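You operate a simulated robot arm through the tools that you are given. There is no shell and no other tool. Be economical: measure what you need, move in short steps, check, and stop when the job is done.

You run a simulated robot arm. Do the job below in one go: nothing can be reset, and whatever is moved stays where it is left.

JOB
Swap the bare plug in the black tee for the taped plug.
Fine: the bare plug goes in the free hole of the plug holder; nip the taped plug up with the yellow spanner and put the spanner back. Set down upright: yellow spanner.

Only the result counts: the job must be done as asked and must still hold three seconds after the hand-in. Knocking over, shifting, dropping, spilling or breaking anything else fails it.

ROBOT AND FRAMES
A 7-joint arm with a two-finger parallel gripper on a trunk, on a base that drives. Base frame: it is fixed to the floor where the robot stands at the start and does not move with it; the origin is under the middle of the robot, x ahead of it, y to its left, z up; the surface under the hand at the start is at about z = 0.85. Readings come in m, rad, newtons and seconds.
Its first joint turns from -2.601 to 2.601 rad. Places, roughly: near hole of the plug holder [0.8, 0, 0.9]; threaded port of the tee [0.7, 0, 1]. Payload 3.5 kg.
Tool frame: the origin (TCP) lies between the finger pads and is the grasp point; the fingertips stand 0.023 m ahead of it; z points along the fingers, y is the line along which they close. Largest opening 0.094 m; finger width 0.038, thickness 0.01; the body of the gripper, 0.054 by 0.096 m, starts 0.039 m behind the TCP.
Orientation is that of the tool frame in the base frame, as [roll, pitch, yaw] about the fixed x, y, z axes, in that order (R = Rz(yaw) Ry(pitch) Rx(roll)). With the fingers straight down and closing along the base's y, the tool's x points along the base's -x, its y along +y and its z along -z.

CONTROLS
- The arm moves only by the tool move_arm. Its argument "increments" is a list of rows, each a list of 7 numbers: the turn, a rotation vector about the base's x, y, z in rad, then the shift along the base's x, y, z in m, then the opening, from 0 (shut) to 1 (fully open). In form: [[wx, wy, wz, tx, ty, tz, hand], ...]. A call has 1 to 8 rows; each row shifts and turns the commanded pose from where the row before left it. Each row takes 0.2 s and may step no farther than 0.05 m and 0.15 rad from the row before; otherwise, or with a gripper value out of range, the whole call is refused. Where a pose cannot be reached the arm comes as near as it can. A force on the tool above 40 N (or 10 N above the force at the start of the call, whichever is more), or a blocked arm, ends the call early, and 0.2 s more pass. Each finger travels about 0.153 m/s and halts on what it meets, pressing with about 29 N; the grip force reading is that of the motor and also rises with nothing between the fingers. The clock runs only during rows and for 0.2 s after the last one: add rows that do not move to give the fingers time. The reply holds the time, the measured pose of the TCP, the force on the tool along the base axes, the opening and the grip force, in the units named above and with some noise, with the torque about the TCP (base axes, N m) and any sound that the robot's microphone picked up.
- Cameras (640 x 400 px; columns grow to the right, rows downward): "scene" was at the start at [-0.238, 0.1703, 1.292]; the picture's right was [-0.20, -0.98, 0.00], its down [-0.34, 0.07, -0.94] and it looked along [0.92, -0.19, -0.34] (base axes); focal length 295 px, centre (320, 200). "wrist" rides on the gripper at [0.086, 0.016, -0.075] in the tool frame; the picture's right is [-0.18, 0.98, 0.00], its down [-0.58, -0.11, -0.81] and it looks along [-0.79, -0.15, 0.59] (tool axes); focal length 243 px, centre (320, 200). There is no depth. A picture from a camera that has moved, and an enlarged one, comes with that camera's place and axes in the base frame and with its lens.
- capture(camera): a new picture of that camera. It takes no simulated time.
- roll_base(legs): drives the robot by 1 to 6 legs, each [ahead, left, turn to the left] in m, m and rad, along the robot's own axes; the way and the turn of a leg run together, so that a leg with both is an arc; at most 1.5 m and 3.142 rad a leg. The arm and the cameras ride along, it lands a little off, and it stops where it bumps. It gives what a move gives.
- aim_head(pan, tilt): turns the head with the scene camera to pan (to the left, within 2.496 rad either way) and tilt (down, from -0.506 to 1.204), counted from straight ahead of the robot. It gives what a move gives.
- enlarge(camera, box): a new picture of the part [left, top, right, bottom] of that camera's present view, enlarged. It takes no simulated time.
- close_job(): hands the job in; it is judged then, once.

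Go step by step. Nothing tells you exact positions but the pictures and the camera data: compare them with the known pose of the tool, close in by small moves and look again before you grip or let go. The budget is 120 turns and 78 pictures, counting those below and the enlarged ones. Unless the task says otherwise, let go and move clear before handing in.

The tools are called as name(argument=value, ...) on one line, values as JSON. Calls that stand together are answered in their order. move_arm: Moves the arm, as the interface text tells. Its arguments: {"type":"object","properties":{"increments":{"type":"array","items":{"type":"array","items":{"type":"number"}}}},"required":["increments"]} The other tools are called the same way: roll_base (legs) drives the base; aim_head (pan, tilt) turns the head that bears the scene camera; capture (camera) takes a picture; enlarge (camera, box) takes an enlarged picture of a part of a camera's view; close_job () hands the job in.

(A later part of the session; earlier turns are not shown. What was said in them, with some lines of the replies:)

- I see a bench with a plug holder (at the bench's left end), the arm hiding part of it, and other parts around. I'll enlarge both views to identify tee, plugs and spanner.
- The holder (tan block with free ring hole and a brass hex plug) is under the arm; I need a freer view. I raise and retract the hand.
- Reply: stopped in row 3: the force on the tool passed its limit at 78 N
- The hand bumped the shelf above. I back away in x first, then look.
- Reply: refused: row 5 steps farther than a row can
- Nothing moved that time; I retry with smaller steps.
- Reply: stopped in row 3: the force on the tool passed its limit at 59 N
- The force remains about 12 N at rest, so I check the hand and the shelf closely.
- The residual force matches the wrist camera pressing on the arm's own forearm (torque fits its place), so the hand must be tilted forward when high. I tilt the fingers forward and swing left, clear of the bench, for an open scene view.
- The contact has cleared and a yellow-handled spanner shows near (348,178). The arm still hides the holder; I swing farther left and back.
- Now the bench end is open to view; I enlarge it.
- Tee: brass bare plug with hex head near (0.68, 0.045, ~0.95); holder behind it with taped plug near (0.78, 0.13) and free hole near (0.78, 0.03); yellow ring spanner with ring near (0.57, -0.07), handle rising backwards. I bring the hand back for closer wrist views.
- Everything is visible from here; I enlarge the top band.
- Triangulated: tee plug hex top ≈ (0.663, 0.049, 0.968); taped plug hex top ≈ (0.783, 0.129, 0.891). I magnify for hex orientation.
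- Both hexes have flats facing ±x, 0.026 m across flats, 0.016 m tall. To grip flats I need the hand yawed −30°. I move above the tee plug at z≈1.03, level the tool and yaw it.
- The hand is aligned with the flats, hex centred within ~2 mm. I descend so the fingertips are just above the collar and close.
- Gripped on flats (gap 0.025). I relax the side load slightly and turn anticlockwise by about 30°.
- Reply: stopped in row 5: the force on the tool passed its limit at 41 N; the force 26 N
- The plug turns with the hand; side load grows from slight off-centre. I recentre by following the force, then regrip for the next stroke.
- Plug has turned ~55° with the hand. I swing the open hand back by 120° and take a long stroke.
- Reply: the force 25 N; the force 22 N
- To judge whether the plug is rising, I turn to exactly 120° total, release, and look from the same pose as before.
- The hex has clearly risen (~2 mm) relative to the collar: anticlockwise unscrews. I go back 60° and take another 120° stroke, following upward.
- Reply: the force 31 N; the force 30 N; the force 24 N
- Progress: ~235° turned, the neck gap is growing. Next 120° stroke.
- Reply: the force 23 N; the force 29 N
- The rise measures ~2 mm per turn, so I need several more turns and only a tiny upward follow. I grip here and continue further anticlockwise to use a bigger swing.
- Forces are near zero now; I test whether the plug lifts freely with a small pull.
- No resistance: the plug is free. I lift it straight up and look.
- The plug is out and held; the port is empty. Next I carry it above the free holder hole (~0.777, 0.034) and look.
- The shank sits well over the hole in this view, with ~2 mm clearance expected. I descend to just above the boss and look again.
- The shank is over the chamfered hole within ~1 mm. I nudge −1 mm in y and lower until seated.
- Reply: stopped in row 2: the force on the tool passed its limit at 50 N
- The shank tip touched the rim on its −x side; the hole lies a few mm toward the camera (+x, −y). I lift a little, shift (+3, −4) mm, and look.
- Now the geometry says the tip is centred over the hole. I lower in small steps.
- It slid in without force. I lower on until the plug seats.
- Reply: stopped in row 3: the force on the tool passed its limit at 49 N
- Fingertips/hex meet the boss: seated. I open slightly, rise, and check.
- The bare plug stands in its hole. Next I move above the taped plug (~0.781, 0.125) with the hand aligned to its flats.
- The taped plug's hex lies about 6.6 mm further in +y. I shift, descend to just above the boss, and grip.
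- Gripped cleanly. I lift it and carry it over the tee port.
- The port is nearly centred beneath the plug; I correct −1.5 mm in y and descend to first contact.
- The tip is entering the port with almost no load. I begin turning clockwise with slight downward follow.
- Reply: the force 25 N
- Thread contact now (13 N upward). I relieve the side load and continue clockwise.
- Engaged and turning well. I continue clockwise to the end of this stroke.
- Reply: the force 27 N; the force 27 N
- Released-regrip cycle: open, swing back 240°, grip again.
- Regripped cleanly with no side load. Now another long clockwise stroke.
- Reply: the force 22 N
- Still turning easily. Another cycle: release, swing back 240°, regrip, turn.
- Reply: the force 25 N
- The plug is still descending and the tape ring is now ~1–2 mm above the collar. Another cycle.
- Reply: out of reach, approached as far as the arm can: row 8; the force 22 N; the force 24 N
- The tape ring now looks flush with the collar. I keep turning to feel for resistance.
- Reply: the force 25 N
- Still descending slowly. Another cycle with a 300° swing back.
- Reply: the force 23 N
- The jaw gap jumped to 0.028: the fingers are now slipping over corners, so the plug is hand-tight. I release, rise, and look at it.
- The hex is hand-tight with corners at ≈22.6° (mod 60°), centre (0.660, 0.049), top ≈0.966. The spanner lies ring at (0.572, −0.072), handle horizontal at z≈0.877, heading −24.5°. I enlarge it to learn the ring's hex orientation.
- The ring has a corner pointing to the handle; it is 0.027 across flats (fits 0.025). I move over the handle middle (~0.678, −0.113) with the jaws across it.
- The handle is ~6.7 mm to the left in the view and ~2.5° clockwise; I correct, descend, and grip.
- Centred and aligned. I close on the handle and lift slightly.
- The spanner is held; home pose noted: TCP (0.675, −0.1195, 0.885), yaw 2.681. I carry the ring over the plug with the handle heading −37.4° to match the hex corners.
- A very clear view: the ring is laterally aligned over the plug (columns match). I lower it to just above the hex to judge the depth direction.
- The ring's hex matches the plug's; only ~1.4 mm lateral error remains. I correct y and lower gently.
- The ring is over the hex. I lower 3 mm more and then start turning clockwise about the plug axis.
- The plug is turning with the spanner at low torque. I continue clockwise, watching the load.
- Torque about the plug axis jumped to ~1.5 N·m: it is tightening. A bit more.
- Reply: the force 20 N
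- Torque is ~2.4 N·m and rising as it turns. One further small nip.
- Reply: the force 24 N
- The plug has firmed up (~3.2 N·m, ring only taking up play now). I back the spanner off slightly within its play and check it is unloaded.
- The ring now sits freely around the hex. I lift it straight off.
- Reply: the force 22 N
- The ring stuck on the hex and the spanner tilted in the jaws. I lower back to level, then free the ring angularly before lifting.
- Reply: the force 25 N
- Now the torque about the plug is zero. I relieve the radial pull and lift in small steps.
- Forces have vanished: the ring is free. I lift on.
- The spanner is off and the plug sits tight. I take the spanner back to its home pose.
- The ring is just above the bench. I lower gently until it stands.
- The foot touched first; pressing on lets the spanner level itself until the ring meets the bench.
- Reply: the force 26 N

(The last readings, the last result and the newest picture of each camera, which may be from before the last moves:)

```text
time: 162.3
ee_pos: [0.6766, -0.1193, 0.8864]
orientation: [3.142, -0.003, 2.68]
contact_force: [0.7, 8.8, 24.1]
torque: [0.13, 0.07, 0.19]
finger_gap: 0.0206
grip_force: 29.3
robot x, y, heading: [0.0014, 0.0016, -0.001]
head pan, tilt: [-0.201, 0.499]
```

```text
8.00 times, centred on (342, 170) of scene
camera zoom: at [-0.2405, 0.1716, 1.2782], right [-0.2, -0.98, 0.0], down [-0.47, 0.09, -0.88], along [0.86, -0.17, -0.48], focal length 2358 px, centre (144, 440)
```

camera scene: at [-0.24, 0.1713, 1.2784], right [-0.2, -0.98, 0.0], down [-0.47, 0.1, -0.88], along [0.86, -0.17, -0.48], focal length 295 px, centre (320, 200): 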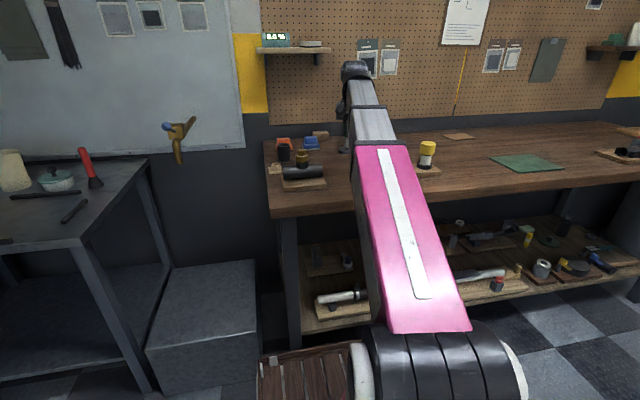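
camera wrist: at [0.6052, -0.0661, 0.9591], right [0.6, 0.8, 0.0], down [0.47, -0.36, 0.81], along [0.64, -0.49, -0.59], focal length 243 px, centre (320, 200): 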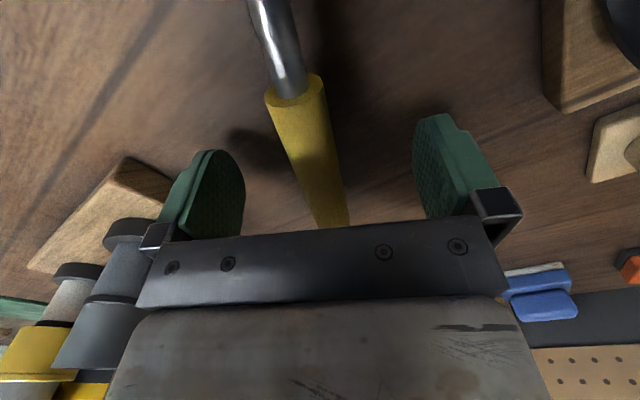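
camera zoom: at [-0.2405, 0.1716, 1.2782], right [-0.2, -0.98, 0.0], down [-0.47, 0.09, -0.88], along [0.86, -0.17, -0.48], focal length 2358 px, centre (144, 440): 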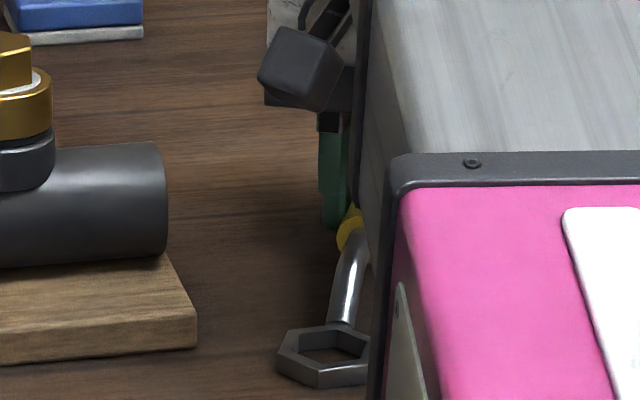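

Both ring and foot now bear on the bench. I release and rise straight up.

move_arm(increments=[[0, 0, 0, 0, 0, 0.0008, 0.1], [0, 0, 0, 0, 0, 0, 0.4], [0, 0, 0, 0, 0, 0, 0.8], [0, 0, 0, 0, 0, 0, 0.9], [0, 0, 0, 0, 0, 0.03, 0.9], [0, 0, 0, 0, 0, 0.04, 0.9], [0, 0, 0, 0, 0, 0.04, 0.9], [0, 0, 0, 0, 0, 0.03, 0.9]])

capture(camera="wrist")

```text
time: 164.1
ee_pos: [0.6738, -0.1193, 1.0282]
orientation: [-3.138, -0.001, 2.683]
contact_force: [0.3, -0.1, 0.8]
torque: [0.01, 0.0, 0.03]
finger_gap: 0.0847
grip_force: 0.0
robot x, y, heading: [0.0011, 0.0015, 0.007]
head pan, tilt: [-0.201, 0.499]
```

```text
4 pictures are left
camera wrist: at [0.6045, -0.0663, 1.1022], right [0.6, 0.8, 0.0], down [0.47, -0.36, 0.81], along [0.64, -0.49, -0.59], focal length 243 px, centre (320, 200)
```

wrist: 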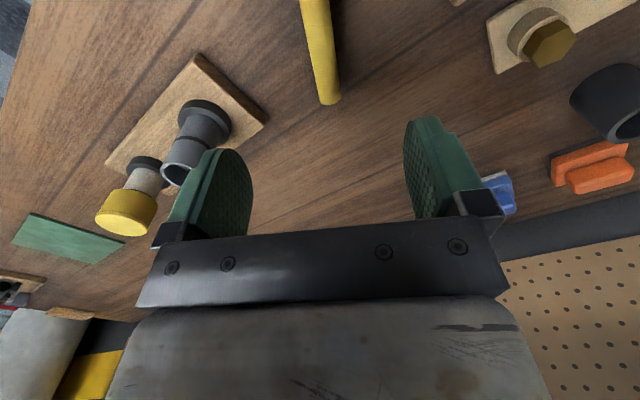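

Released and clear. I swing the arm left for a final overall check.

move_arm(increments=[[0, 0, 0, 0, 0.05, 0, 0.9], [0, 0, 0, 0, 0.05, 0, 0.9], [0, 0, 0, 0, 0.05, 0, 0.9], [0, 0, 0, 0, 0.05, 0, 0.9], [0, 0, 0, 0, 0.05, 0, 0.9], [0, 0, 0, 0, 0.05, 0, 0.9], [0, 0, 0, 0, 0.05, 0, 0.9], [0, 0, 0, 0, 0.05, 0, 0.9]])

move_arm(increments=[[0, 0, 0.1, 0, 0.05, 0, 0.9], [0, 0, 0.1, 0, 0.05, 0, 0.9], [0, 0, 0.1, -0.03, 0.04, 0, 0.9], [0, 0, 0.1, -0.03, 0.04, 0, 0.9], [0, 0, 0.1, -0.04, 0.03, 0, 0.9], [0, 0, 0.1, -0.04, 0.03, 0, 0.9], [0, 0, 0.1, -0.04, 0.03, 0, 0.9]])

enlarge(camera="scene", box=[256, 120, 376, 200])

```text
time: 165.9
ee_pos: [0.6765, 0.2779, 1.026]
orientation: [3.14, -0.001, 2.677]
contact_force: [0.0, -0.8, 0.2]
torque: [0.0, 0.0, 0.0]
finger_gap: 0.0842
grip_force: 0.1
robot x, y, heading: [0.0016, -0.0007, 0.001]
head pan, tilt: [-0.201, 0.499]
```

```text
time: 167.5
ee_pos: [0.4968, 0.5508, 1.0281]
orientation: [-3.139, -0.003, -2.904]
contact_force: [-0.6, 0.3, 0.1]
torque: [0.03, 0.03, 0.03]
finger_gap: 0.0847
grip_force: 0.1
robot x, y, heading: [0.002, -0.0032, 0.002]
head pan, tilt: [-0.201, 0.499]
```

```text
5.00 times, centred on (316, 160) of scene
camera zoom: at [-0.2399, 0.1715, 1.2783], right [-0.2, -0.98, 0.0], down [-0.47, 0.1, -0.88], along [0.86, -0.17, -0.48], focal length 1474 px, centre (340, 400)
```

zoom: 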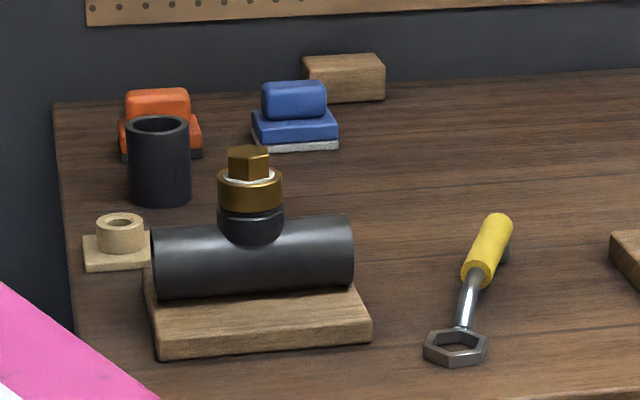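

Taped plug seated in the tee, spanner upright at its place, nothing else moved; the bare plug was seen in its hole. Handing in.

close_job()

```text
The job is handed in.
```

I swapped the plugs and handed the job in; no verdict came back with the hand-in.

- **Taped plug:** it is in the black tee, screwed in by hand and then nipped up with the yellow spanner to about 3.2 N·m. The job gave no target torque, so I stopped there. I had to back the spanner off a little to free the ring. The plug may have eased back slightly then, but in the last picture it looks seated.
- **Bare plug:** it is in the hole of the plug holder that was free. I saw it there after release, but the tee hides that hole in the final picture.
- **Yellow spanner:** it stands upright on the bench, within a few millimetres of where I picked it up.
- **Other items:** nothing in the final picture of the tee end of the bench looks moved. Early on the hand was stopped twice, at 78 N and 59 N. I put this down to the wrist camera pressing on the arm itself. The shelf it was near looked untouched in a close-up just afterwards, though the arm hid part of it.
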